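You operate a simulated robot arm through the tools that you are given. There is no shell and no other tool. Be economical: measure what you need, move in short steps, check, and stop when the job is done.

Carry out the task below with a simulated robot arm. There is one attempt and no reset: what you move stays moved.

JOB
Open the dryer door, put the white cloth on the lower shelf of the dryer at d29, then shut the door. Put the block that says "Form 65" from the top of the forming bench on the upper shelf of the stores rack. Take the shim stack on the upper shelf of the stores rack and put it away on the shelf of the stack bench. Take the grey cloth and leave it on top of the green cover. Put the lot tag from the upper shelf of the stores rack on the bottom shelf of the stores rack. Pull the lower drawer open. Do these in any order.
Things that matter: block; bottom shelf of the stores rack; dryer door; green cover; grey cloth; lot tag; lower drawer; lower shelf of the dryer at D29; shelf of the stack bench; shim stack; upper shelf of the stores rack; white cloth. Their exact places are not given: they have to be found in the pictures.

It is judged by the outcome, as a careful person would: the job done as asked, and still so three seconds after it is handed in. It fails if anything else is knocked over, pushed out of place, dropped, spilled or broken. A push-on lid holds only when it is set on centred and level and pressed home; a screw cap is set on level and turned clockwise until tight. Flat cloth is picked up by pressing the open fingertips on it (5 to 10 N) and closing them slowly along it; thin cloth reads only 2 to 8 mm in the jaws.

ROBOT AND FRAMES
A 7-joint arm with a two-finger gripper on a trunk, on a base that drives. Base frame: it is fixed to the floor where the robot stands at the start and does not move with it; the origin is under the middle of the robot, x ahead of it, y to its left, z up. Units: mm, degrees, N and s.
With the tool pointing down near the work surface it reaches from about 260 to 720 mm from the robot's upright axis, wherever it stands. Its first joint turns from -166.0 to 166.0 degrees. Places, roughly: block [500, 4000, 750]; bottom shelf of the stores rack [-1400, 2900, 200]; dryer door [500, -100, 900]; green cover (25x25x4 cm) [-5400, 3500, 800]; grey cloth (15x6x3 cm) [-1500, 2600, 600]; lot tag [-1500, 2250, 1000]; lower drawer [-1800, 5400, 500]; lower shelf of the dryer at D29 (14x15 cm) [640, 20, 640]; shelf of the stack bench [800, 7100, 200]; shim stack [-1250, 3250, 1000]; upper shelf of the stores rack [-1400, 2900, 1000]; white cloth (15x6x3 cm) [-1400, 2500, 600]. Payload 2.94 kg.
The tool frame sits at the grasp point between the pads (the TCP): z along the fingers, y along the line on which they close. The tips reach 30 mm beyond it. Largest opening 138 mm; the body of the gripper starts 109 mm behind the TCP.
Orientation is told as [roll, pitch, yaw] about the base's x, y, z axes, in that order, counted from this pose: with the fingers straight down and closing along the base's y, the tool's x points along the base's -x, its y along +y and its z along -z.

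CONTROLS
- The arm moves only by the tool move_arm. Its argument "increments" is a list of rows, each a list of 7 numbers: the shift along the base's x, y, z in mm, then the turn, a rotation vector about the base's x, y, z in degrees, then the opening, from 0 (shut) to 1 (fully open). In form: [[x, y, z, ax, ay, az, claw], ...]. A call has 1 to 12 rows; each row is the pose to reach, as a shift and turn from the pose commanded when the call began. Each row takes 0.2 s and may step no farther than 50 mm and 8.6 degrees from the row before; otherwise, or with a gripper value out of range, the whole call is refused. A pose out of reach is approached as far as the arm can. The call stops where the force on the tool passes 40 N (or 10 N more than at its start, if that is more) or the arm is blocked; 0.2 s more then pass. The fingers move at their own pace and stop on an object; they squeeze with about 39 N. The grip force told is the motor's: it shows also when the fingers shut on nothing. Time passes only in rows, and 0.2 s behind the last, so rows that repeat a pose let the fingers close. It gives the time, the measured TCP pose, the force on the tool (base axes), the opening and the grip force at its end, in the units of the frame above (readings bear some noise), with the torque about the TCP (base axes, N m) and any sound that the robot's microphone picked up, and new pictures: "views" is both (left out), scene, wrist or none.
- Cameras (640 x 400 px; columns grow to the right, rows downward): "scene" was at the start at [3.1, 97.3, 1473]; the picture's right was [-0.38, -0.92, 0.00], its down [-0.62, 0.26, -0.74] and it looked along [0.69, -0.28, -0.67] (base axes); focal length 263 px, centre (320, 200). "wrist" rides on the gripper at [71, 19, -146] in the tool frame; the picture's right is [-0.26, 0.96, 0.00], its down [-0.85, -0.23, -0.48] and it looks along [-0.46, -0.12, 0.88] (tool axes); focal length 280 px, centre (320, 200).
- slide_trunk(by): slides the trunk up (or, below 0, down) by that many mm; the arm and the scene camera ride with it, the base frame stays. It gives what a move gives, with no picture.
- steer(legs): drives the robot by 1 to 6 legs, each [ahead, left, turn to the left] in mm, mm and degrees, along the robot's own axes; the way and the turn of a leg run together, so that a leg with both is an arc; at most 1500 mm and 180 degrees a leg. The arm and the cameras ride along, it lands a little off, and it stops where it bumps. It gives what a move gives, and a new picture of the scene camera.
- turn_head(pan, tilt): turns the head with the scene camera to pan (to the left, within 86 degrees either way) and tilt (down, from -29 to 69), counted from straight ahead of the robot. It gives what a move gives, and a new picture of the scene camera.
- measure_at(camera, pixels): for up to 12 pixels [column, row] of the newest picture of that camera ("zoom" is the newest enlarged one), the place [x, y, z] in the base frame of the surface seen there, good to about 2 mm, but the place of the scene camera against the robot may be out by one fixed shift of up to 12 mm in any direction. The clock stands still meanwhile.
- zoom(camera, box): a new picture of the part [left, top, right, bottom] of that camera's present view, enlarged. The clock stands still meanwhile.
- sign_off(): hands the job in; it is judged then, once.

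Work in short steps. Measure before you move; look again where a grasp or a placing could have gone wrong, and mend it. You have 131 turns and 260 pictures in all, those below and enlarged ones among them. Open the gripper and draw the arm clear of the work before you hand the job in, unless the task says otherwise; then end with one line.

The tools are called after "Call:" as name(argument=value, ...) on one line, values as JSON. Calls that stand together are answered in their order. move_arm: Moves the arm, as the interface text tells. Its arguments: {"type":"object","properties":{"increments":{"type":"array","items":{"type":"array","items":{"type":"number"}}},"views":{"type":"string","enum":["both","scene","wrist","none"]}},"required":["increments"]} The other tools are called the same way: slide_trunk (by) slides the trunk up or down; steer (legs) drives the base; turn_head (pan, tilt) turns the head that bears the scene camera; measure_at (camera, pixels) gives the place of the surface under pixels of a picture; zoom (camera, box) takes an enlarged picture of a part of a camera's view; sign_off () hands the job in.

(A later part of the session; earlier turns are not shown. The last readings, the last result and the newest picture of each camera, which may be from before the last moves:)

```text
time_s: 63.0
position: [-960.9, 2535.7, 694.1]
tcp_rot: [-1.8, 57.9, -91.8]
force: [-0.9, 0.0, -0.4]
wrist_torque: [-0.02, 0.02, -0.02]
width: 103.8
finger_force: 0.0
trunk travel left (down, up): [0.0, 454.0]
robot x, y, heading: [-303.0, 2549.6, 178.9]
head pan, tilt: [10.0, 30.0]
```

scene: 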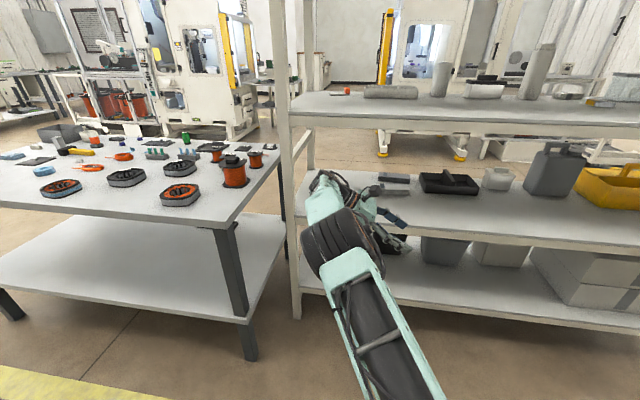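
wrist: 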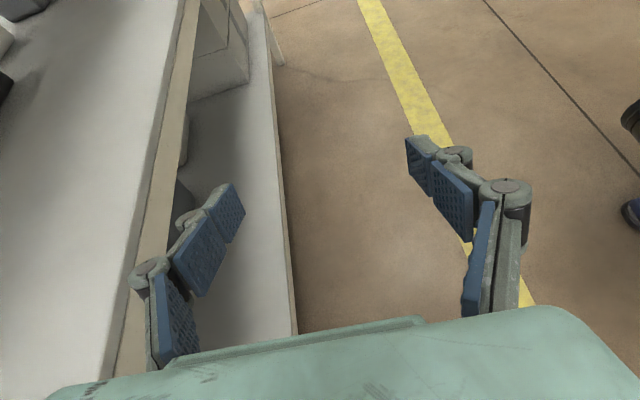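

White: x −1383…−1328, y 2467…2612. I'll drive in 250 and check.

Call:
measure_at(camera="scene", pixels=[[322, 175], [320, 205], [335, 215], [350, 230], [310, 240], [330, 182], [325, 192]])

Call:
steer(legs=[[250, 0, 0]])

Call:
move_arm(increments=[[0, 0, 0, 0, 0, 0, 0.75]], views="wrist")

```text
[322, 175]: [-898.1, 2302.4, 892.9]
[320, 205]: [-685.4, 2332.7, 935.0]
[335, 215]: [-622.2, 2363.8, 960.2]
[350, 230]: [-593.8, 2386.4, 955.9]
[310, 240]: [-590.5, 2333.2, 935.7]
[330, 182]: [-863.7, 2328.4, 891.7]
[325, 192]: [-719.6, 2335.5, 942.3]
```

```text
time_s: 64.8
position: [-1210.5, 2541.0, 694.8]
tcp_rot: [-1.9, 57.9, -92.0]
force: [0.5, -0.2, 0.3]
wrist_torque: [-0.01, 0.03, 0.0]
width: 103.7
finger_force: 0.0
trunk travel left (down, up): [0.0, 454.0]
robot x, y, heading: [-552.9, 2548.9, 179.0]
head pan, tilt: [10.0, 30.0]
```

scene: 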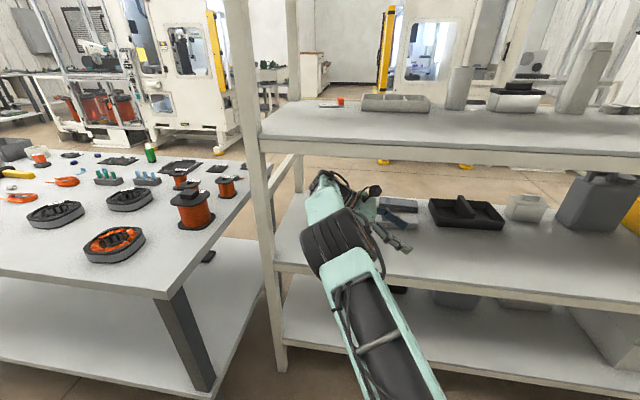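

```text
time_s: 65.2
position: [-1211.5, 2540.6, 693.1]
tcp_rot: [-1.9, 58.0, -92.0]
force: [0.5, 0.7, 0.1]
wrist_torque: [0.0, 0.02, -0.01]
width: 103.4
finger_force: 0.0
trunk travel left (down, up): [0.0, 454.0]
robot x, y, heading: [-556.9, 2552.3, 179.1]
head pan, tilt: [10.0, 30.0]
```

wrist: 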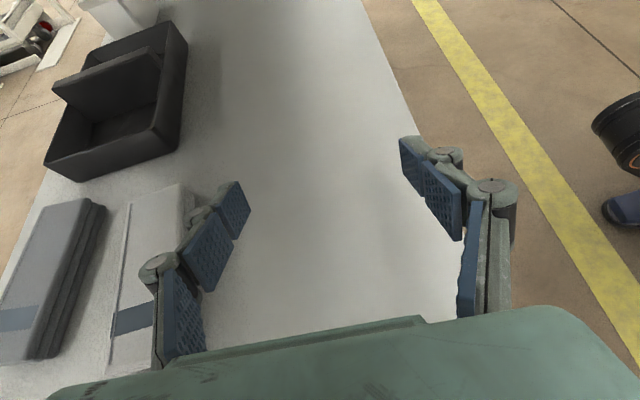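

The wrist sees white at (150,250) and grey at (50,280). I'll measure in this camera.

Call:
measure_at(camera="wrist", pixels=[[155, 190], [185, 190], [130, 240], [120, 345], [185, 235], [92, 205], [60, 205], [40, 350], [160, 220], [128, 205], [104, 210], [145, 300]])

Call:
zoom(camera="wrist", box=[0, 160, 260, 380])

```text
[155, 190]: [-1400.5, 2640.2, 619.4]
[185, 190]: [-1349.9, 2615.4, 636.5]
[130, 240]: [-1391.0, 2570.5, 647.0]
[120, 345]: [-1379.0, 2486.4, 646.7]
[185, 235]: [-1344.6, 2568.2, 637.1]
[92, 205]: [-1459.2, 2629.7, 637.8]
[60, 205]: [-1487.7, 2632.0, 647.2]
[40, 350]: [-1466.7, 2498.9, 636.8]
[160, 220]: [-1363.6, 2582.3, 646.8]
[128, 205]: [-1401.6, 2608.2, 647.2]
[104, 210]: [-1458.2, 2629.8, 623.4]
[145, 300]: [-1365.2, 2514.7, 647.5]
```

```text
1.82 times, centred on (130, 270) of wrist
```

zoom: 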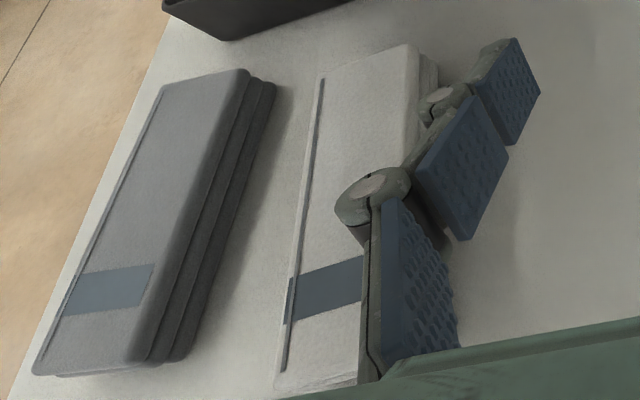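

White is yawed about 9°, centre (−1362,2540), and the gap to grey is about 55 mm. I'll narrow the jaws to 0.62, yaw +9°, drive in 85, then reach the rest with the arm.

Call:
steer(legs=[[85, 0, 0]])

Call:
move_arm(increments=[[-20, 0, 0, 0, 0, 4.5, 0.62], [-40, 0, -2, 0, 0, 9, 0.62], [-66, 0, -4, 0, 0, 9, 0.62], [-66, 0, -4, 0, 0, 9, 0.62]])

```text
time_s: 66.3
position: [-1295.9, 2542.9, 694.0]
tcp_rot: [-1.9, 57.9, -92.1]
force: [0.8, 0.8, -0.4]
wrist_torque: [-0.05, 0.02, 0.0]
width: 103.5
finger_force: 0.1
trunk travel left (down, up): [0.0, 454.0]
robot x, y, heading: [-639.3, 2552.3, 179.2]
head pan, tilt: [10.0, 30.0]
```

scene: 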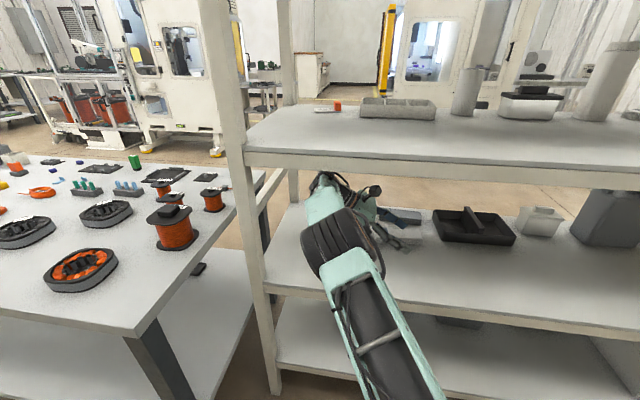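

```text
time_s: 67.3
position: [-1364.0, 2542.8, 689.9]
tcp_rot: [-2.0, 57.9, -82.9]
force: [-0.3, 0.6, -0.8]
wrist_torque: [-0.01, 0.01, -0.02]
width: 85.7
finger_force: 0.1
trunk travel left (down, up): [0.0, 454.0]
robot x, y, heading: [-640.3, 2553.6, 178.8]
head pan, tilt: [10.0, 30.0]
```

scene: 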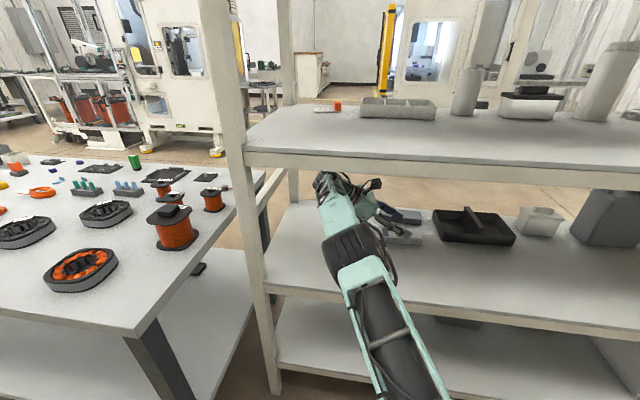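
wrist: 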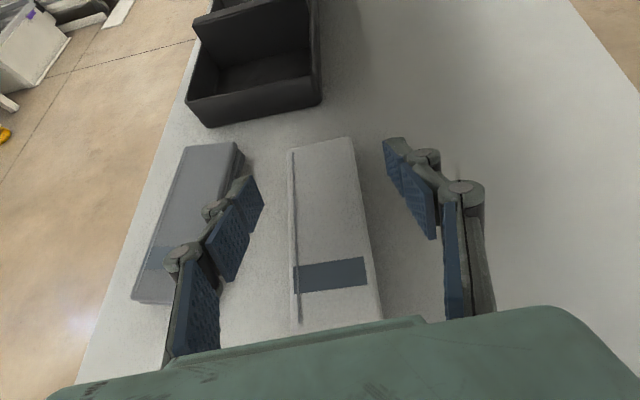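

The cloth is centred between the fingers. I'll lower 38 mm and close gently.

Call:
move_arm(increments=[[0, 0, -20, 0, 0, 0, 0.62], [0, 0, -37, 0, 0, 0, 0.62], [0, 0, -37, 0, 0, 0, 0.45], [0, 0, -37, 0, 0, 0, 0.35], [0, 0, -37, 0, 0, 0, 0.25], [0, 0, -37, 0, 0, 0, 0.2], [0, 0, -37, 0, 0, 0, 0.2]], views="wrist")

```text
time_s: 68.9
position: [-1362.1, 2542.9, 652.9]
tcp_rot: [-1.9, 57.9, -82.9]
force: [0.7, 0.2, 0.2]
wrist_torque: [0.0, 0.01, 0.0]
width: 59.5
finger_force: 39.4
trunk travel left (down, up): [0.0, 454.0]
robot x, y, heading: [-637.0, 2553.9, 179.2]
head pan, tilt: [10.0, 30.0]
```

wrist: 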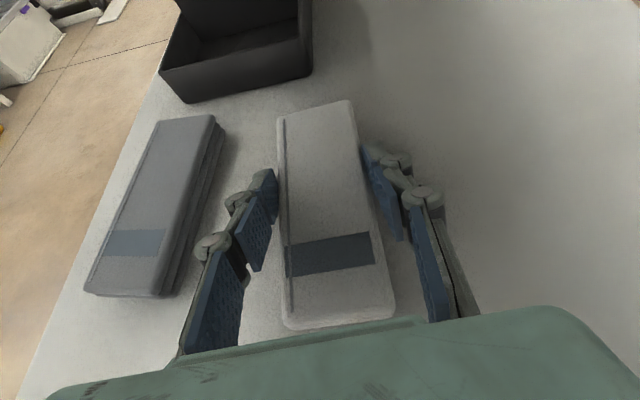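

Gripped at 59.5 mm. I'll lift 40 mm and check it rises level.

Call:
move_arm(increments=[[0, 0, 10, 0, 0, 0, 0.2], [0, 0, 25, 0, 0, 0, 0.2], [0, 0, 38, 0, 0, 0, 0.2]], views="wrist")

```text
time_s: 69.7
position: [-1361.9, 2543.2, 691.5]
tcp_rot: [-1.8, 58.0, -83.0]
force: [0.1, -0.5, -0.6]
wrist_torque: [0.0, 0.0, 0.0]
width: 59.3
finger_force: 38.8
trunk travel left (down, up): [0.0, 454.0]
robot x, y, heading: [-640.9, 2547.4, 179.3]
head pan, tilt: [10.0, 30.0]
```

wrist: 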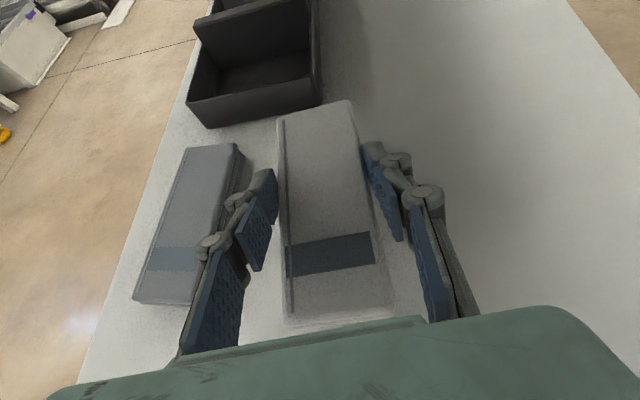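

Held. I'll back straight out of the rack, then pull the arm in for travel.

Call:
steer(legs=[[-400, 0, 0]])

Call:
move_arm(increments=[[40, 0, 20, 0, 0, 0, 0.2], [80, 0, 40, 0, 0, 0, 0.2], [120, 0, 60, 0, 0, 0, 0.2], [160, 0, 80, 0, 0, 0, 0.2], [200, 0, 100, 0, 0, 0, 0.2]])

```text
time_s: 72.1
position: [-965.3, 2533.6, 691.0]
tcp_rot: [-1.8, 57.9, -82.9]
force: [-0.1, -0.3, -0.3]
wrist_torque: [-0.04, -0.01, -0.01]
width: 58.9
finger_force: 39.5
trunk travel left (down, up): [0.0, 454.0]
robot x, y, heading: [-241.8, 2548.5, 179.2]
head pan, tilt: [10.0, 30.0]
```

scene: 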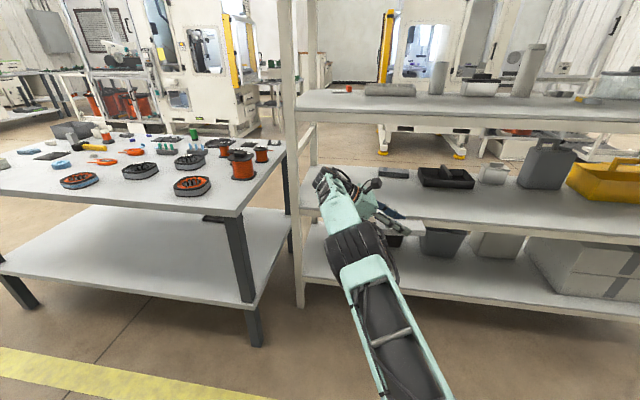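

```text
time_s: 73.3
position: [-763.9, 2534.2, 791.1]
tcp_rot: [-1.8, 57.8, -82.8]
force: [-1.2, -0.3, -1.2]
wrist_torque: [0.04, -0.04, -0.04]
width: 58.9
finger_force: 38.8
trunk travel left (down, up): [0.0, 454.0]
robot x, y, heading: [-239.9, 2544.5, 179.0]
head pan, tilt: [10.0, 30.0]
```

scene: 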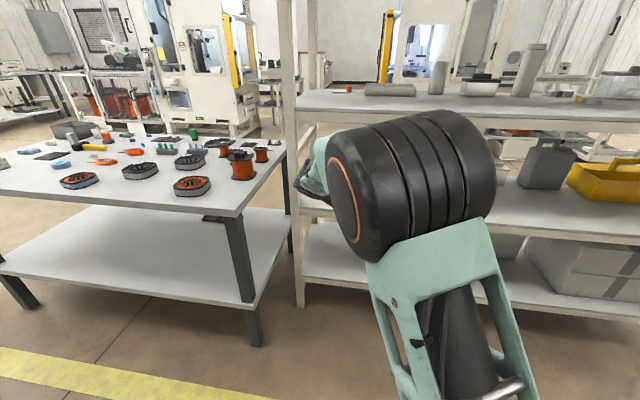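
wrist: 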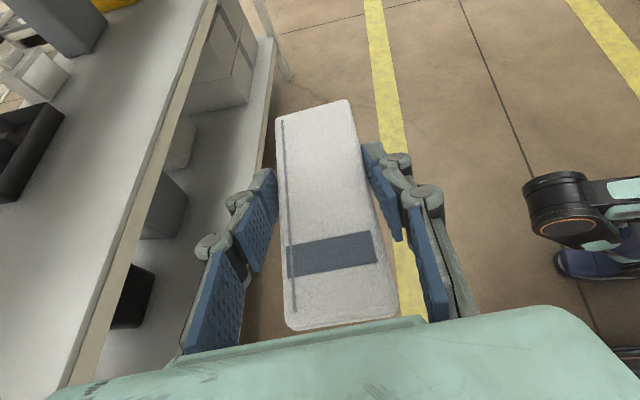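

Cloth held well. I'll turn to face −y, drive back along the aisle, then turn to face the dryer.

Call:
steer(legs=[[0, 0, 91], [1300, 0, 0], [1200, 0, 0], [0, 0, 90]])

Call:
turn_head(pan=0, tilt=30)

```text
time_s: 93.4
position: [332.5, 61.3, 791.5]
tcp_rot: [-2.0, 58.0, 99.6]
force: [0.3, -0.1, 0.6]
wrist_torque: [0.04, 0.02, 0.04]
width: 58.5
finger_force: 38.5
trunk travel left (down, up): [0.0, 454.0]
robot x, y, heading: [-189.3, 25.5, 1.8]
head pan, tilt: [10.0, 30.0]
```

scene: 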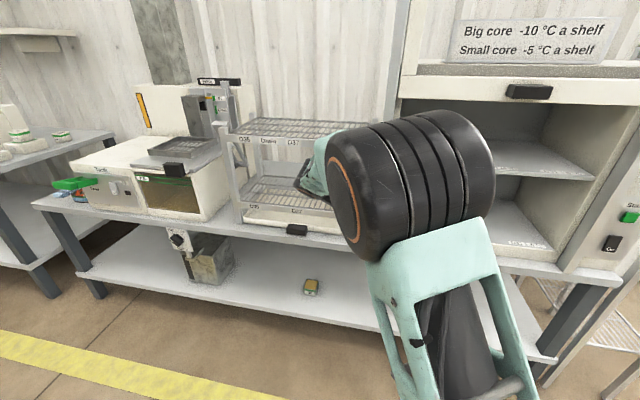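

```text
time_s: 94.1
position: [332.5, 60.8, 791.5]
tcp_rot: [-1.8, 57.9, 99.6]
force: [0.0, 0.0, -0.9]
wrist_torque: [0.03, 0.02, 0.03]
width: 58.6
finger_force: 39.4
trunk travel left (down, up): [0.0, 454.0]
robot x, y, heading: [-192.7, 26.8, 1.8]
head pan, tilt: [0.0, 30.0]
```

scene: 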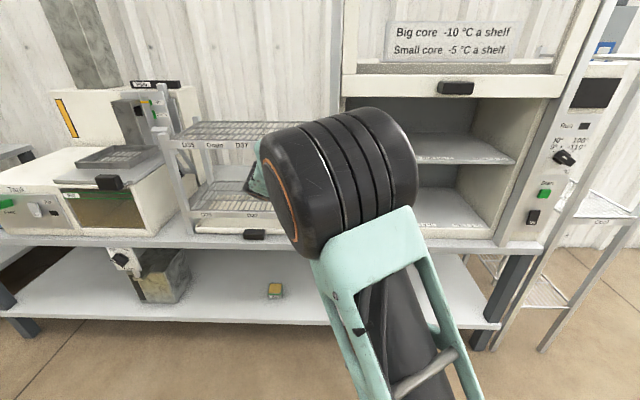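

The tool now points about −80° (towards −y). I'll back up 200, then rotate it +80° about z so it points into the dryer.

Call:
steer(legs=[[-200, 0, -1.8]])

Call:
move_arm(increments=[[10, 0, 0, 0, 0, 8, 0.2], [20, 0, 0, 0, 0, 16, 0.2], [30, 0, 0, 0, 0, 24, 0.2], [40, 0, 0, 0, 0, 32, 0.2], [50, 0, 0, 0, 0, 40, 0.2], [60, 0, 0, 0, 0, 48, 0.2], [70, 0, 0, 0, 0, 56, 0.2], [80, 0, 0, 0, 0, 64, 0.2], [90, 0, 0, 0, 0, 72, 0.2], [100, 0, 0, 0, 0, 80, 0.2]])

```text
time_s: 95.7
position: [135.7, 41.0, 791.3]
tcp_rot: [-1.8, 57.9, 97.8]
force: [1.0, -0.1, -0.2]
wrist_torque: [-0.01, 0.02, 0.0]
width: 58.7
finger_force: 39.7
trunk travel left (down, up): [0.0, 454.0]
robot x, y, heading: [-386.8, 19.6, 0.1]
head pan, tilt: [0.0, 30.0]
```

scene: 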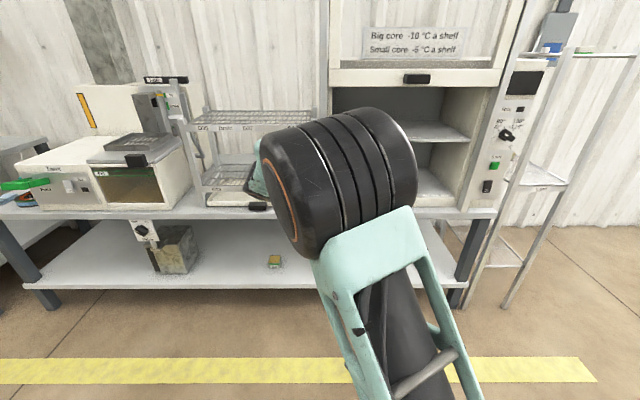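

```text
time_s: 97.9
position: [233.4, 40.9, 791.9]
tcp_rot: [-2.1, 58.0, 175.9]
force: [0.3, 0.5, -0.5]
wrist_torque: [-0.03, 0.06, -0.04]
width: 58.3
finger_force: 39.0
trunk travel left (down, up): [0.0, 454.0]
robot x, y, heading: [-387.5, 25.0, -0.1]
head pan, tilt: [0.0, 30.0]
```

scene: 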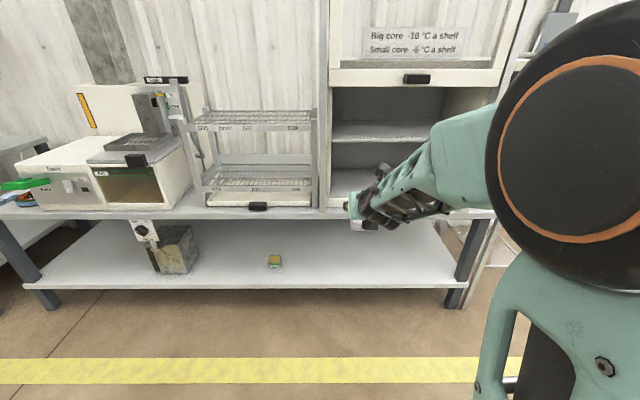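
wrist: 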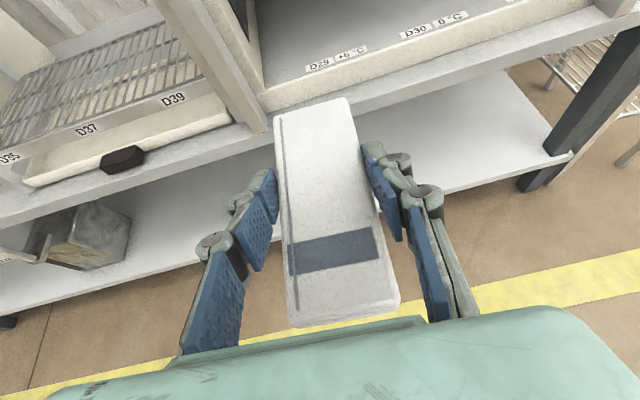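

It works. I'll measure the dryer's lower shelf (D29 label at wrist (335,58), left wall, back).

Call:
measure_at(camera="wrist", pixels=[[335, 58], [320, 66], [365, 52], [430, 25], [300, 40], [264, 80], [260, 50], [340, 80], [350, 92], [290, 20]])

Call:
measure_at(camera="scene", pixels=[[345, 178], [360, 175], [380, 130], [345, 138], [335, 160], [395, 178], [350, 195], [400, 88], [345, 115], [425, 140]])

Call:
zoom(camera="scene", box=[310, 70, 510, 230])

```text
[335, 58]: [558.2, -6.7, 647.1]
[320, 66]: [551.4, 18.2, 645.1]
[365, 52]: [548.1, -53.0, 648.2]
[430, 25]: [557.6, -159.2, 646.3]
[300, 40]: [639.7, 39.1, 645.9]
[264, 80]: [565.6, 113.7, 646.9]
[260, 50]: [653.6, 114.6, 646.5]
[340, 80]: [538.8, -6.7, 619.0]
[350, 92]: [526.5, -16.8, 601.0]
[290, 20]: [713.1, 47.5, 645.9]
```

```text
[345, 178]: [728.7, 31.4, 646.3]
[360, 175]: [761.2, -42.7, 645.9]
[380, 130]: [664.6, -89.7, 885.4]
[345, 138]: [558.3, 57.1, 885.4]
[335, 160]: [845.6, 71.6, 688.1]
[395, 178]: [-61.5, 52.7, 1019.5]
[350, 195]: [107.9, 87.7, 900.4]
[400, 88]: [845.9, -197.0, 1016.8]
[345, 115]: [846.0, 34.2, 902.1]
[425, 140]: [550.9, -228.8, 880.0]
```

```text
2.50 times, centred on (410, 150) of scene
```

zoom: 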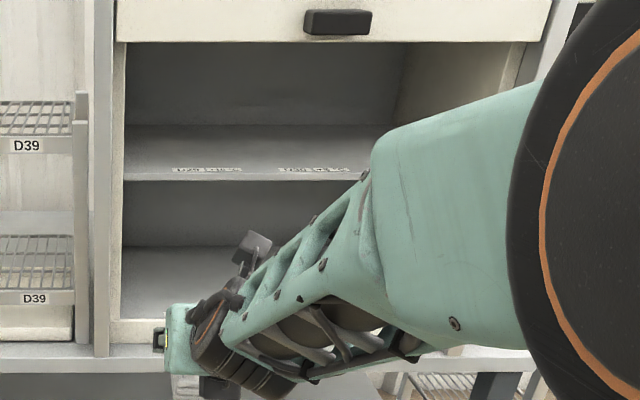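

Shelf at z 646, left wall y 114, upper shelf edge z≈880. The wrist camera housing sticks up, so I'll measure its top relative to the TCP.

Call:
measure_at(camera="zoom", pixels=[[250, 234], [258, 236], [240, 250], [230, 295], [268, 240], [245, 262], [240, 185], [240, 178], [200, 172]])

```text
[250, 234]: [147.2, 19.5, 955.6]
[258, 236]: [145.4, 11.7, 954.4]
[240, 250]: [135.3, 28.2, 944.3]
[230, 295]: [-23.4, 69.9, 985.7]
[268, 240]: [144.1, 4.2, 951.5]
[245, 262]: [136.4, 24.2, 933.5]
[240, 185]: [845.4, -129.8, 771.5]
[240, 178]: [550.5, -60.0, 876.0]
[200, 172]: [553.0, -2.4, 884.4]
```

The camera top is 164 mm above the TCP, so entering at TCP z≈690 leaves about 18 mm under the upper shelf. I'll align: yaw +4°, y 16, z 690.

Call:
move_arm(increments=[[0, -8, -34, 0, 0, 2, 0.2], [0, -16, -68, 0, 0, 4, 0.2], [0, -25, -101, 0, 0, 4, 0.2]], views="none")

Call:
steer(legs=[[250, 0, 0]])

Call:
move_arm(increments=[[0, 0, 0, 0, 0, 0, 0.2]], views="wrist")

```text
time_s: 98.7
position: [234.4, 17.8, 690.4]
tcp_rot: [-1.8, 58.0, -178.1]
force: [0.2, 1.0, -0.9]
wrist_torque: [-0.04, 0.04, 0.02]
width: 58.4
finger_force: 38.7
trunk travel left (down, up): [0.0, 454.0]
robot x, y, heading: [-389.3, 23.6, -0.2]
head pan, tilt: [0.0, 30.0]
```

```text
time_s: 100.5
position: [485.3, 15.1, 690.5]
tcp_rot: [-1.9, 57.9, -178.1]
force: [0.0, 0.6, -0.1]
wrist_torque: [-0.02, -0.02, 0.0]
width: 58.8
finger_force: 38.8
trunk travel left (down, up): [0.0, 454.0]
robot x, y, heading: [-138.2, 20.9, -0.3]
head pan, tilt: [0.0, 30.0]
```

scene: 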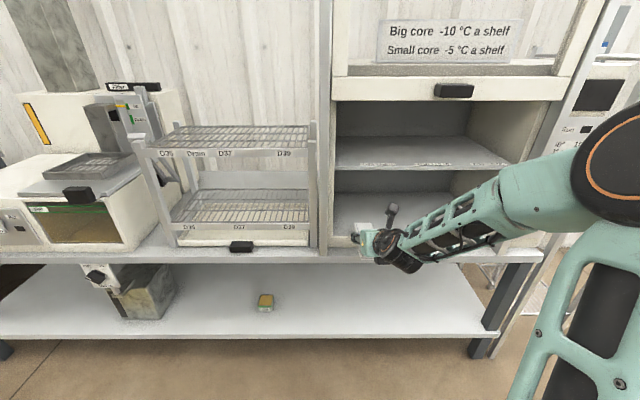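

```text
time_s: 100.9
position: [484.4, 15.0, 690.2]
tcp_rot: [-1.9, 57.9, -178.1]
force: [0.5, 0.1, -1.0]
wrist_torque: [0.03, 0.02, -0.04]
width: 58.4
finger_force: 38.6
trunk travel left (down, up): [0.0, 454.0]
robot x, y, heading: [-133.0, 19.3, -0.2]
head pan, tilt: [0.0, 30.0]
```

wrist: 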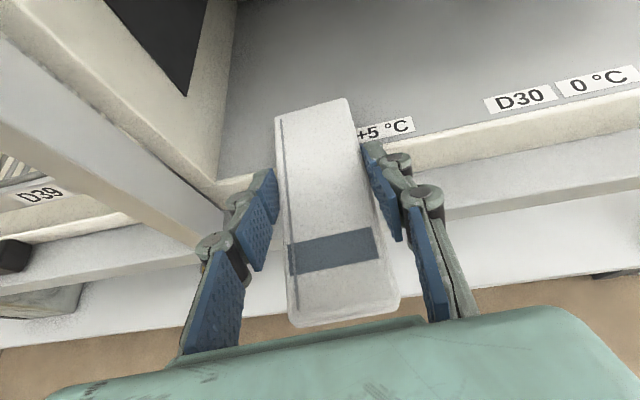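

Aligned, and the cloth tip is already over the shelf. I'll advance 152 mm with the arm.

Call:
move_arm(increments=[[40, 0, 0, 0, 0, 0, 0.2], [80, 0, 0, 0, 0, 0, 0.2], [120, 0, 0, 0, 0, 0, 0.2], [152, 0, 0, 0, 0, 0, 0.2]])

```text
time_s: 101.9
position: [637.8, 15.6, 691.2]
tcp_rot: [-1.8, 57.8, -178.1]
force: [0.1, 0.0, 0.3]
wrist_torque: [0.02, -0.01, 0.0]
width: 58.8
finger_force: 39.0
trunk travel left (down, up): [0.0, 454.0]
robot x, y, heading: [-140.5, 21.6, -0.1]
head pan, tilt: [0.0, 30.0]
```

scene: 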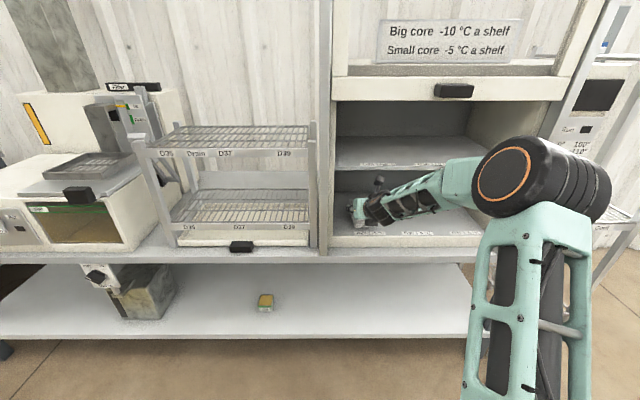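
wrist: 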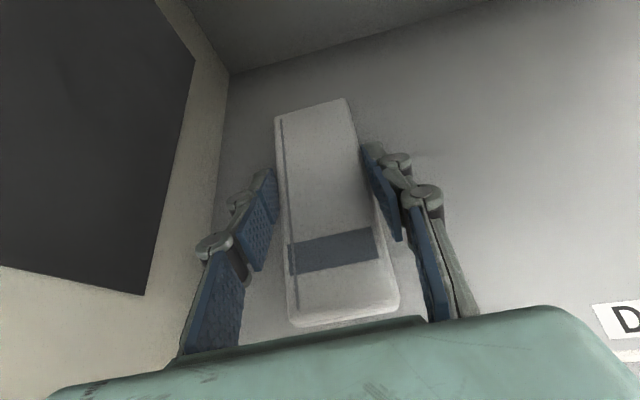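

Deep enough now. I'll lower about 10 mm until contact.

Call:
move_arm(increments=[[0, 0, -5, 0, 0, 0, 0.2], [0, 0, -9, 0, 0, 0, 0.2], [0, 0, -12, 0, 0, 0, 0.2]], views="none")

```text
time_s: 102.7
position: [638.9, 14.8, 678.5]
tcp_rot: [-1.8, 57.9, -178.2]
force: [0.5, -0.1, 2.6]
wrist_torque: [-0.14, 0.21, -0.03]
width: 58.5
finger_force: 39.4
trunk travel left (down, up): [0.0, 454.0]
robot x, y, heading: [-140.1, 24.7, -0.3]
head pan, tilt: [0.0, 30.0]
```

Light contact (2.6 N up). I'll open and draw straight back.

Call:
move_arm(increments=[[0, 0, 0, 0, 0, 0, 0.5], [0, 0, 0, 0, 0, 0, 0.65], [0, 0, 0, 0, 0, 0, 0.65], [-40, 0, 3, 0, 0, 0, 0.65], [-80, 0, 5, 0, 0, 0, 0.65], [-120, 0, 5, 0, 0, 0, 0.65], [-160, 0, 5, 0, 0, 0, 0.65], [-200, 0, 5, 0, 0, 0, 0.65]])

```text
time_s: 104.5
position: [437.3, 14.5, 683.2]
tcp_rot: [-1.7, 58.0, -178.1]
force: [0.1, -0.3, -0.6]
wrist_torque: [0.02, -0.03, -0.03]
width: 89.8
finger_force: 0.1
trunk travel left (down, up): [0.0, 454.0]
robot x, y, heading: [-135.9, 22.2, 0.0]
head pan, tilt: [0.0, 30.0]
```

scene: 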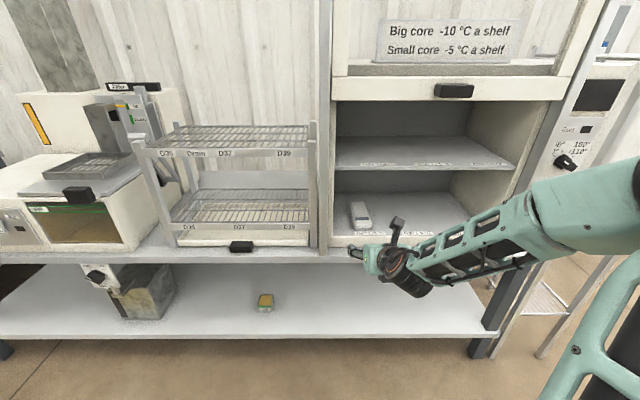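
wrist: 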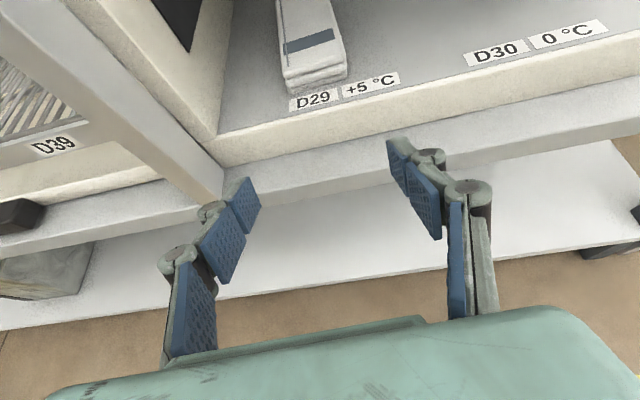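

White cloth lies at D29 on the lower shelf. Next is the sash: I'll move back and to y=−134, raise the trunk to handle height, and look.

Call:
move_arm(increments=[[-30, -40, 0, 0, 0, 0, 0.9], [-50, -80, 0, 0, 0, 0, 0.9], [-60, -120, 0, 0, 0, 0, 0.9], [-60, -148, 0, 0, 0, 0, 0.9]], views="none")

Call:
slide_trunk(by=405)

Call:
move_arm(increments=[[0, 0, 0, 0, 0, 0, 0.9]])

```text
time_s: 105.5
position: [377.1, -133.0, 683.1]
tcp_rot: [-1.8, 57.8, -178.1]
force: [0.3, -0.6, -0.3]
wrist_torque: [0.02, 0.02, -0.01]
width: 124.5
finger_force: 0.1
trunk travel left (down, up): [0.0, 454.0]
robot x, y, heading: [-138.8, 20.1, -0.1]
head pan, tilt: [0.0, 30.0]
```

```text
refused: 405 is not a number from -400 to 400
```

```text
time_s: 105.9
position: [378.1, -134.6, 683.4]
tcp_rot: [-1.7, 57.9, -178.2]
force: [-0.1, -0.8, -0.6]
wrist_torque: [-0.03, -0.03, -0.03]
width: 124.0
finger_force: 0.1
trunk travel left (down, up): [0.0, 454.0]
robot x, y, heading: [-138.0, 19.7, -0.2]
head pan, tilt: [0.0, 30.0]
```

scene: 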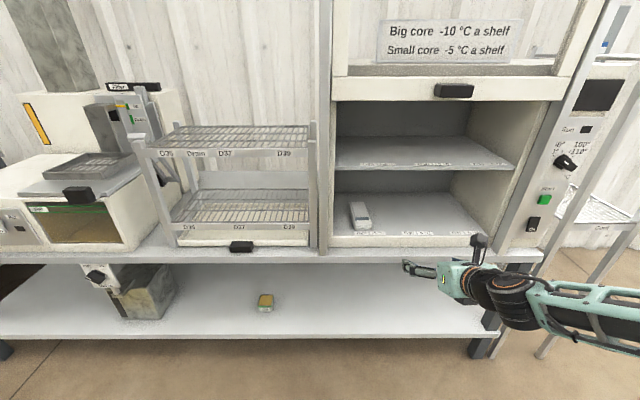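
wrist: 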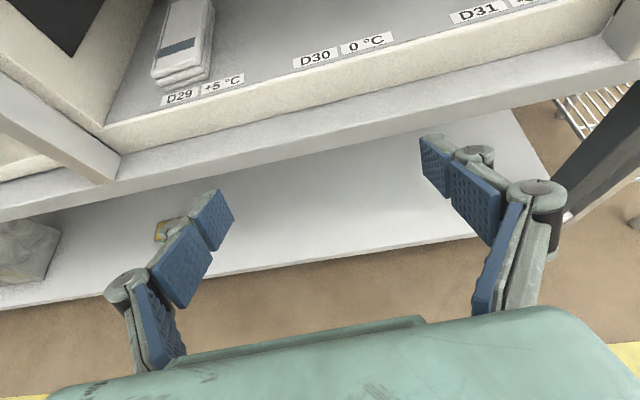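

The trunk limit per call is 400. I'll raise by 400.

Call:
slide_trunk(by=400)

Call:
move_arm(increments=[[0, 0, 0, 0, 0, 0, 0.9]])

```text
time_s: 109.8
position: [378.0, -133.8, 1084.2]
tcp_rot: [-1.8, 57.9, -178.1]
force: [0.8, 0.8, 0.2]
wrist_torque: [-0.03, -0.03, 0.01]
width: 124.2
finger_force: 0.1
trunk travel left (down, up): [-400.0, 54.0]
robot x, y, heading: [-135.3, 24.7, -0.5]
head pan, tilt: [0.0, 30.0]
```

```text
time_s: 110.2
position: [378.1, -133.2, 1083.1]
tcp_rot: [-1.8, 57.9, -178.2]
force: [0.7, -0.2, -0.2]
wrist_torque: [-0.01, -0.01, -0.01]
width: 124.2
finger_force: 0.0
trunk travel left (down, up): [-400.0, 54.0]
robot x, y, heading: [-133.7, 23.9, 0.0]
head pan, tilt: [0.0, 30.0]
```

scene: 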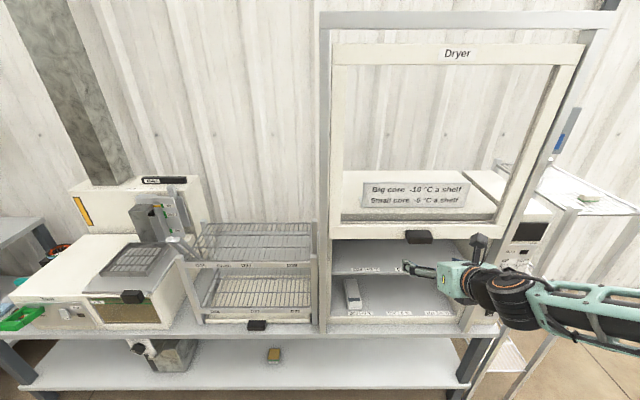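
wrist: 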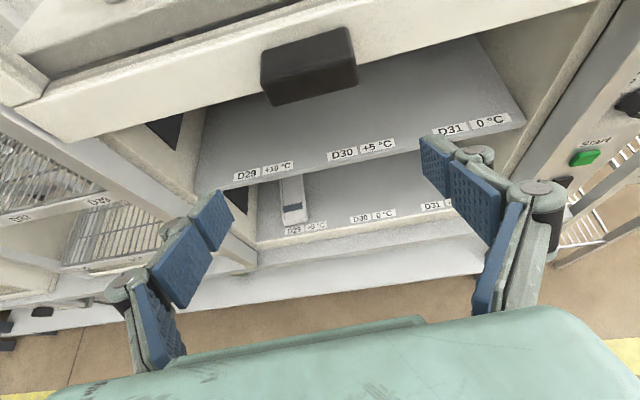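

Handle at wrist (308,65). I'll measure it.

Call:
measure_at(camera="wrist", pixels=[[308, 65], [270, 75], [348, 55], [308, 90], [308, 42], [308, 75]])

```text
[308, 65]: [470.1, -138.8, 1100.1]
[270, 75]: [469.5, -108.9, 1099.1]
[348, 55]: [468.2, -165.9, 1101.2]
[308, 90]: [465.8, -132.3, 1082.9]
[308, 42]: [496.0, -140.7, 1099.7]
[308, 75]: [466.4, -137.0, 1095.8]
```

Handle z≈1073–1101, y −167…−104. I'll move to TCP (468,−136,1096) and grip.

Call:
move_arm(increments=[[40, -2, 12, 0, 0, 0, 0.9], [89, -3, 12, 0, 0, 0, 0.9], [89, -3, 12, 0, 0, 0, 0.5], [89, -3, 12, 0, 0, 0, 0.3], [89, -3, 12, 0, 0, 0, 0.3], [89, -3, 12, 0, 0, 0, 0.3], [89, -3, 12, 0, 0, 0, 0.3]], views="wrist")

```text
time_s: 111.8
position: [466.6, -135.2, 1094.6]
tcp_rot: [-1.9, 57.9, -178.2]
force: [1.3, 4.0, -1.6]
wrist_torque: [0.05, 0.03, -0.88]
width: 70.2
finger_force: 44.9
trunk travel left (down, up): [-400.0, 54.0]
robot x, y, heading: [-140.6, 22.0, -0.3]
head pan, tilt: [0.0, 30.0]
```

wrist: 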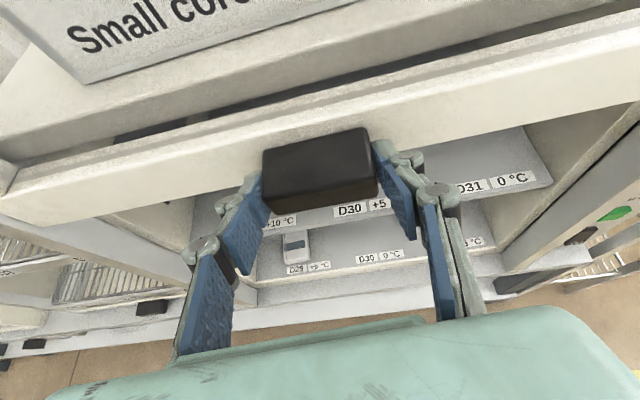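

Gripped. I'll lower the sash with the trunk.

Call:
slide_trunk(by=-398)

Call:
move_arm(increments=[[0, 0, -15, 0, 0, 0, 0.3], [0, 0, -30, 0, 0, 0, 0.3], [0, 0, -38, 0, 0, 0, 0.3], [0, 0, -43, 0, 0, 0, 0.3], [0, 0, -46, 0, 0, 0, 0.3]])

```text
time_s: 115.6
position: [468.3, -136.3, 697.1]
tcp_rot: [-1.8, 57.9, -178.0]
force: [7.6, 7.1, 1.6]
wrist_torque: [-0.5, -0.82, -1.26]
width: 70.3
finger_force: 45.4
trunk travel left (down, up): [-2.0, 452.0]
robot x, y, heading: [-139.8, 18.0, -0.3]
head pan, tilt: [0.0, 30.0]
```

```text
time_s: 116.8
position: [467.2, -135.7, 654.7]
tcp_rot: [-1.7, 58.1, -178.1]
force: [-0.2, 6.5, 22.5]
wrist_torque: [0.76, 0.35, -1.4]
width: 70.3
finger_force: 44.6
trunk travel left (down, up): [-2.0, 452.0]
robot x, y, heading: [-138.2, 23.6, -0.3]
head pan, tilt: [0.0, 30.0]
```

scene: 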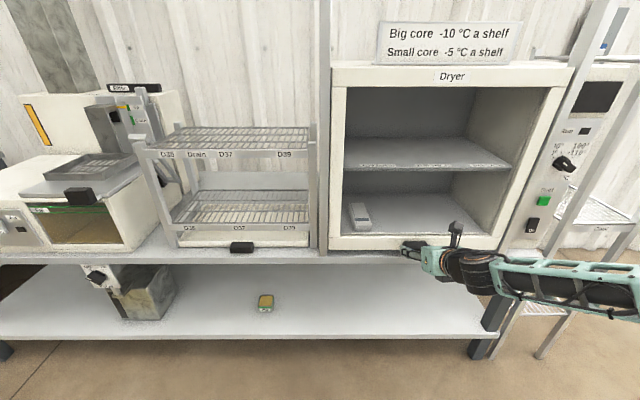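
wrist: 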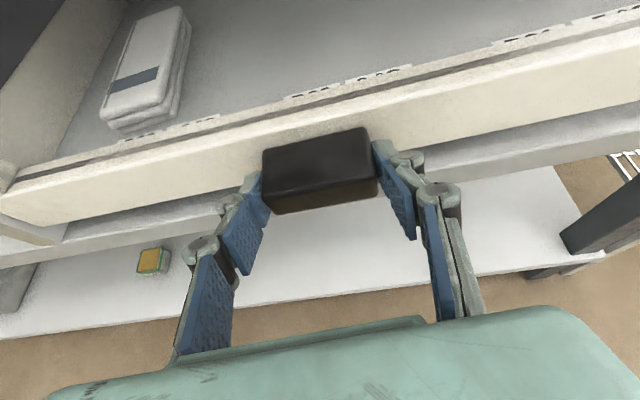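

The sash reached its stop (22 N up, handle z≈646), so it's shut. I'll release, back off, and check.

Call:
move_arm(increments=[[0, 0, 0, 0, 0, 0, 0.6], [0, 0, 0, 0, 0, 0, 0.9], [0, 0, 0, 0, 0, 0, 0.9], [-40, 0, 0, 0, 0, 0, 0.9], [-80, 0, 0, 0, 0, 0, 0.9], [-120, 0, 30, 0, 0, 0, 0.9], [-160, 20, 60, 0, 0, 0, 0.9]], views="wrist")

Call:
steer(legs=[[-250, 0, 0], [0, 0, 90], [1500, -50, 0], [1400, 0, 0]])

Call:
turn_head(pan=-40, tilt=25)

```text
refused: row 7 steps farther than a row can; nothing moved
```

```text
refused: leg 3 is longer than a leg can be; nothing moved
```

```text
time_s: 117.8
position: [466.6, -136.3, 655.1]
tcp_rot: [-1.7, 58.2, -177.9]
force: [-0.7, 4.5, 26.3]
wrist_torque: [0.14, -0.38, -1.32]
width: 70.4
finger_force: 44.4
trunk travel left (down, up): [-2.0, 452.0]
robot x, y, heading: [-136.4, 23.5, 0.2]
head pan, tilt: [-40.0, 25.0]
```

scene: 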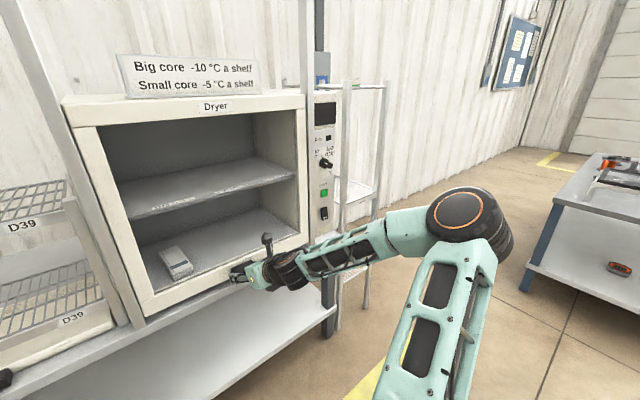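

Both moves were refused for step size (lucky that the steer was too). I'll release with smaller steps.

Call:
move_arm(increments=[[0, 0, 0, 0, 0, 0, 0.6], [0, 0, 0, 0, 0, 0, 0.9], [0, 0, 0, 0, 0, 0, 0.9], [-40, 0, 0, 0, 0, 0, 0.9], [-80, 0, 0, 0, 0, 0, 0.9], [-110, 10, 30, 0, 0, 0, 0.9], [-140, 20, 60, 0, 0, 0, 0.9]], views="wrist")

```text
time_s: 119.4
position: [328.9, -118.2, 710.5]
tcp_rot: [-2.0, 57.8, -178.2]
force: [0.3, 0.1, 0.3]
wrist_torque: [0.0, -0.01, -0.01]
width: 124.6
finger_force: 0.1
trunk travel left (down, up): [-2.0, 452.0]
robot x, y, heading: [-141.7, 21.3, -0.5]
head pan, tilt: [-40.0, 25.0]
```

wrist: 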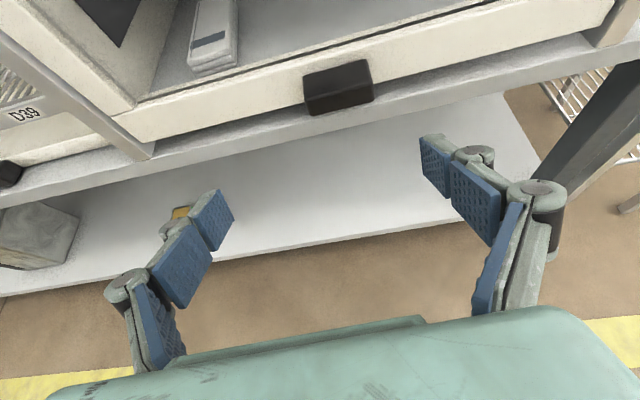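

Sash shut, handle seated. Now I'll drive up the aisle to the forming bench near y=4000.

Call:
steer(legs=[[-230, 0, 0], [0, 0, 90], [1450, 0, 0], [1450, 0, 0], [950, 0, 0]])

Call:
turn_head(pan=-75, tilt=25)

```text
time_s: 143.2
position: [-259.9, 4352.5, 711.7]
tcp_rot: [-1.9, 57.8, -87.5]
force: [-0.9, 0.9, 0.9]
wrist_torque: [0.0, 0.0, -0.03]
width: 124.3
finger_force: 0.0
trunk travel left (down, up): [-2.0, 452.0]
robot x, y, heading: [-392.4, 3886.5, 90.4]
head pan, tilt: [-40.0, 25.0]
```

scene: 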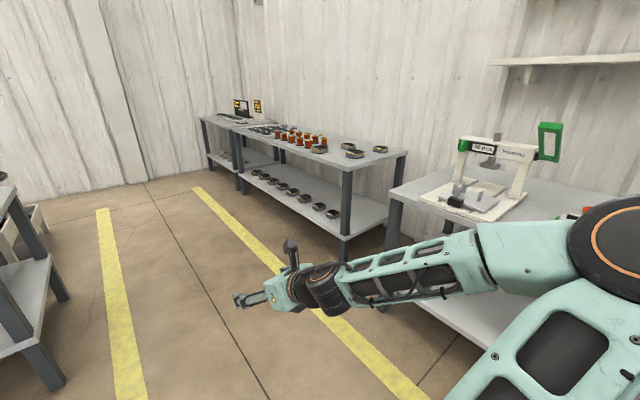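

```text
time_s: 144.3
position: [-261.5, 4352.0, 711.0]
tcp_rot: [-2.0, 57.8, -87.5]
force: [0.9, -0.1, -0.4]
wrist_torque: [-0.01, -0.02, 0.02]
width: 124.2
finger_force: 0.1
trunk travel left (down, up): [-2.0, 452.0]
robot x, y, heading: [-395.5, 3884.7, 90.7]
head pan, tilt: [-75.0, 25.0]
```

scene: 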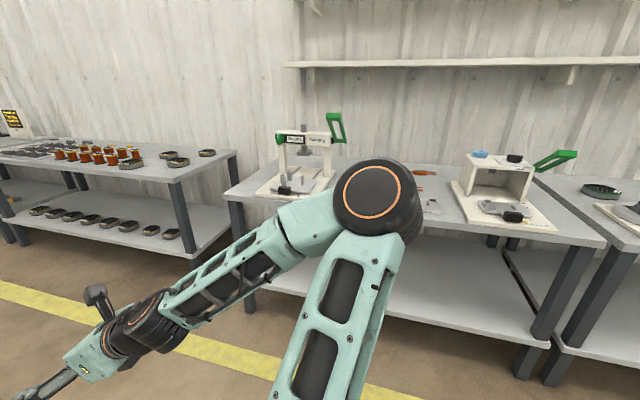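

I'll turn to face the forming bench (+x), raise the trunk for a view down on it, and look.

Call:
slide_trunk(by=200)

Call:
steer(legs=[[0, 0, -90.5]])

Call:
turn_head(pan=12, tilt=32)

```text
time_s: 146.4
position: [-261.1, 4352.0, 910.5]
tcp_rot: [-1.9, 57.7, -87.5]
force: [0.4, -1.3, 0.3]
wrist_torque: [0.01, 0.02, 0.03]
width: 124.1
finger_force: 0.0
trunk travel left (down, up): [-202.0, 252.0]
robot x, y, heading: [-400.0, 3883.8, 90.5]
head pan, tilt: [-75.0, 25.0]
```

```text
time_s: 150.7
position: [73.0, 3749.6, 911.4]
tcp_rot: [-1.8, 57.8, -177.5]
force: [0.0, -0.1, 0.5]
wrist_torque: [-0.02, -0.02, -0.02]
width: 124.0
finger_force: 0.1
trunk travel left (down, up): [-202.0, 252.0]
robot x, y, heading: [-394.4, 3885.8, 0.5]
head pan, tilt: [-75.0, 25.0]
```

scene: 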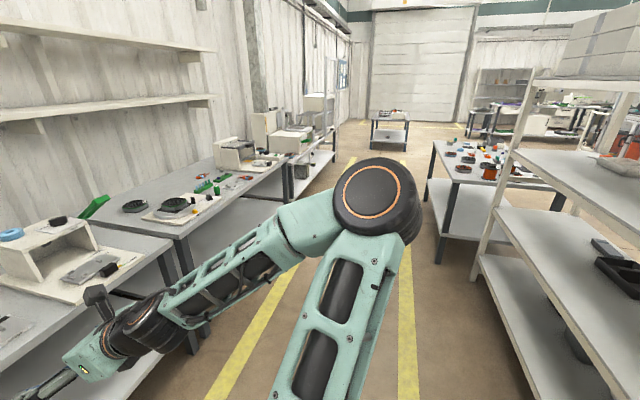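

```text
time_s: 152.3
position: [73.2, 3750.5, 910.7]
tcp_rot: [-1.9, 57.8, -177.5]
force: [0.7, -0.3, -0.6]
wrist_torque: [-0.01, -0.03, -0.01]
width: 124.4
finger_force: 0.1
trunk travel left (down, up): [-202.0, 252.0]
robot x, y, heading: [-393.1, 3883.5, 0.5]
head pan, tilt: [12.0, 32.0]
```

scene: 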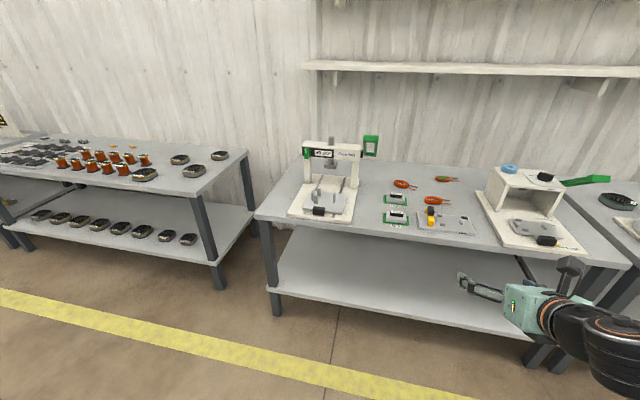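

Several items lie between the two presses. I'll enlarge around (420,205).

Call:
zoom(camera="scene", box=[360, 160, 500, 250])

Call:
measure_at(camera="scene", pixels=[[398, 199], [397, 217], [430, 215], [450, 222], [318, 211], [403, 183], [440, 200], [330, 240], [440, 235]])

```text
4.44 times, centred on (430, 205) of scene
```

zoom: 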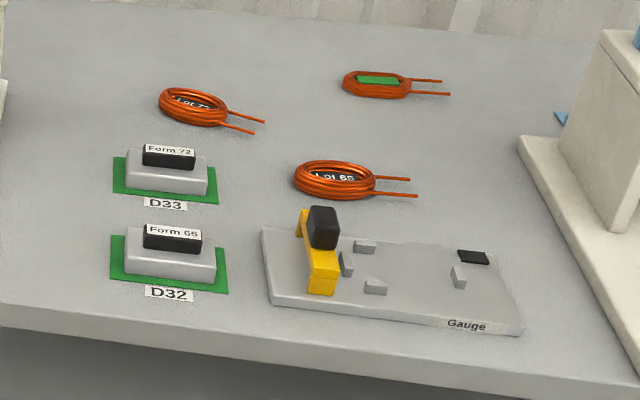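

```text
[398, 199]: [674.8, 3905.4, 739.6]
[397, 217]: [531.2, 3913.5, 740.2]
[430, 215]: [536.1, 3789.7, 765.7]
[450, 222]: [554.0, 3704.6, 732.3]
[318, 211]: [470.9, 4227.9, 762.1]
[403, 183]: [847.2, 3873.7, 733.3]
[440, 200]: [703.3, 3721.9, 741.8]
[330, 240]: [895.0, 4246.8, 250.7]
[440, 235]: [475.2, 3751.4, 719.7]
```

"Form 65" is the front block on mat D32. I'll measure its parts in the enlarged picture.

Call:
measure_at(camera="zoom", pixels=[[172, 231], [147, 240], [200, 243], [172, 246], [130, 262], [215, 275], [170, 272], [140, 228], [212, 250], [170, 282], [120, 240], [228, 290]])

```text
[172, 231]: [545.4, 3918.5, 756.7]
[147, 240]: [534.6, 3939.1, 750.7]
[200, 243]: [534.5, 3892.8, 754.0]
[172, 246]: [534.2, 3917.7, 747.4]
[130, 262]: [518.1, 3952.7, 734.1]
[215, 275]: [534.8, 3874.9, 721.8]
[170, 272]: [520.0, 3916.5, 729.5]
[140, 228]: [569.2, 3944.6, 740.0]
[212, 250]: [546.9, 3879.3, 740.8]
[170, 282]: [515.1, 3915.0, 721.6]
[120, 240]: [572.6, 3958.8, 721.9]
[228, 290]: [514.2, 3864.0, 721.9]
```

Form 65: base x 518–570, y 3880–3953, z 722–740, with a black handle on top. I'll drive up, shift the arm in line, and view it with the wrist camera.

Call:
steer(legs=[[250, 30, -0.5]])

Call:
move_arm(increments=[[20, 30, 0, 0, 0, 0, 0.75], [40, 60, 0, 0, 0, 0, 0.75], [60, 90, 0, 0, 0, 0, 0.75], [80, 115, 0, 0, 0, -1, 0.75], [95, 133, 0, 0, 0, -2, 0.75]])

```text
time_s: 154.1
position: [318.6, 3776.9, 910.4]
tcp_rot: [-1.9, 57.8, -178.0]
force: [0.5, 0.2, -0.9]
wrist_torque: [0.02, -0.04, 0.0]
width: 124.3
finger_force: 0.0
trunk travel left (down, up): [-202.0, 252.0]
robot x, y, heading: [-145.1, 3915.4, 0.1]
head pan, tilt: [12.0, 32.0]
```

scene: 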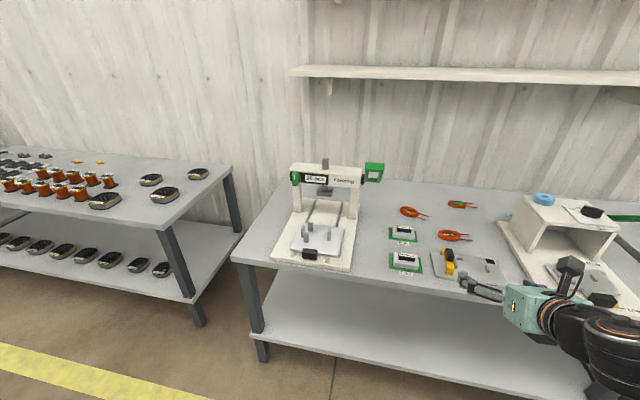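

```text
time_s: 155.3
position: [414.5, 3908.8, 912.3]
tcp_rot: [-1.9, 57.8, 180.1]
force: [0.4, -0.2, -0.5]
wrist_torque: [-0.01, -0.01, 0.01]
width: 103.6
finger_force: 0.0
trunk travel left (down, up): [-202.0, 252.0]
robot x, y, heading: [-148.7, 3914.7, 0.0]
head pan, tilt: [12.0, 32.0]
```

scene: 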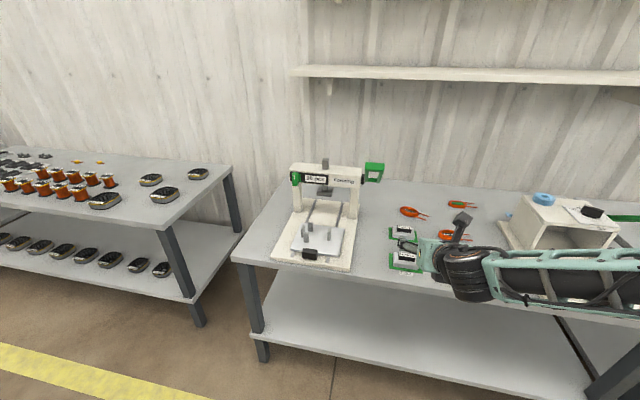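
wrist: 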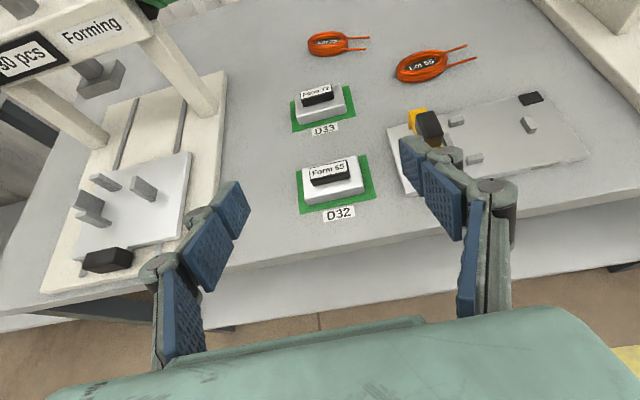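

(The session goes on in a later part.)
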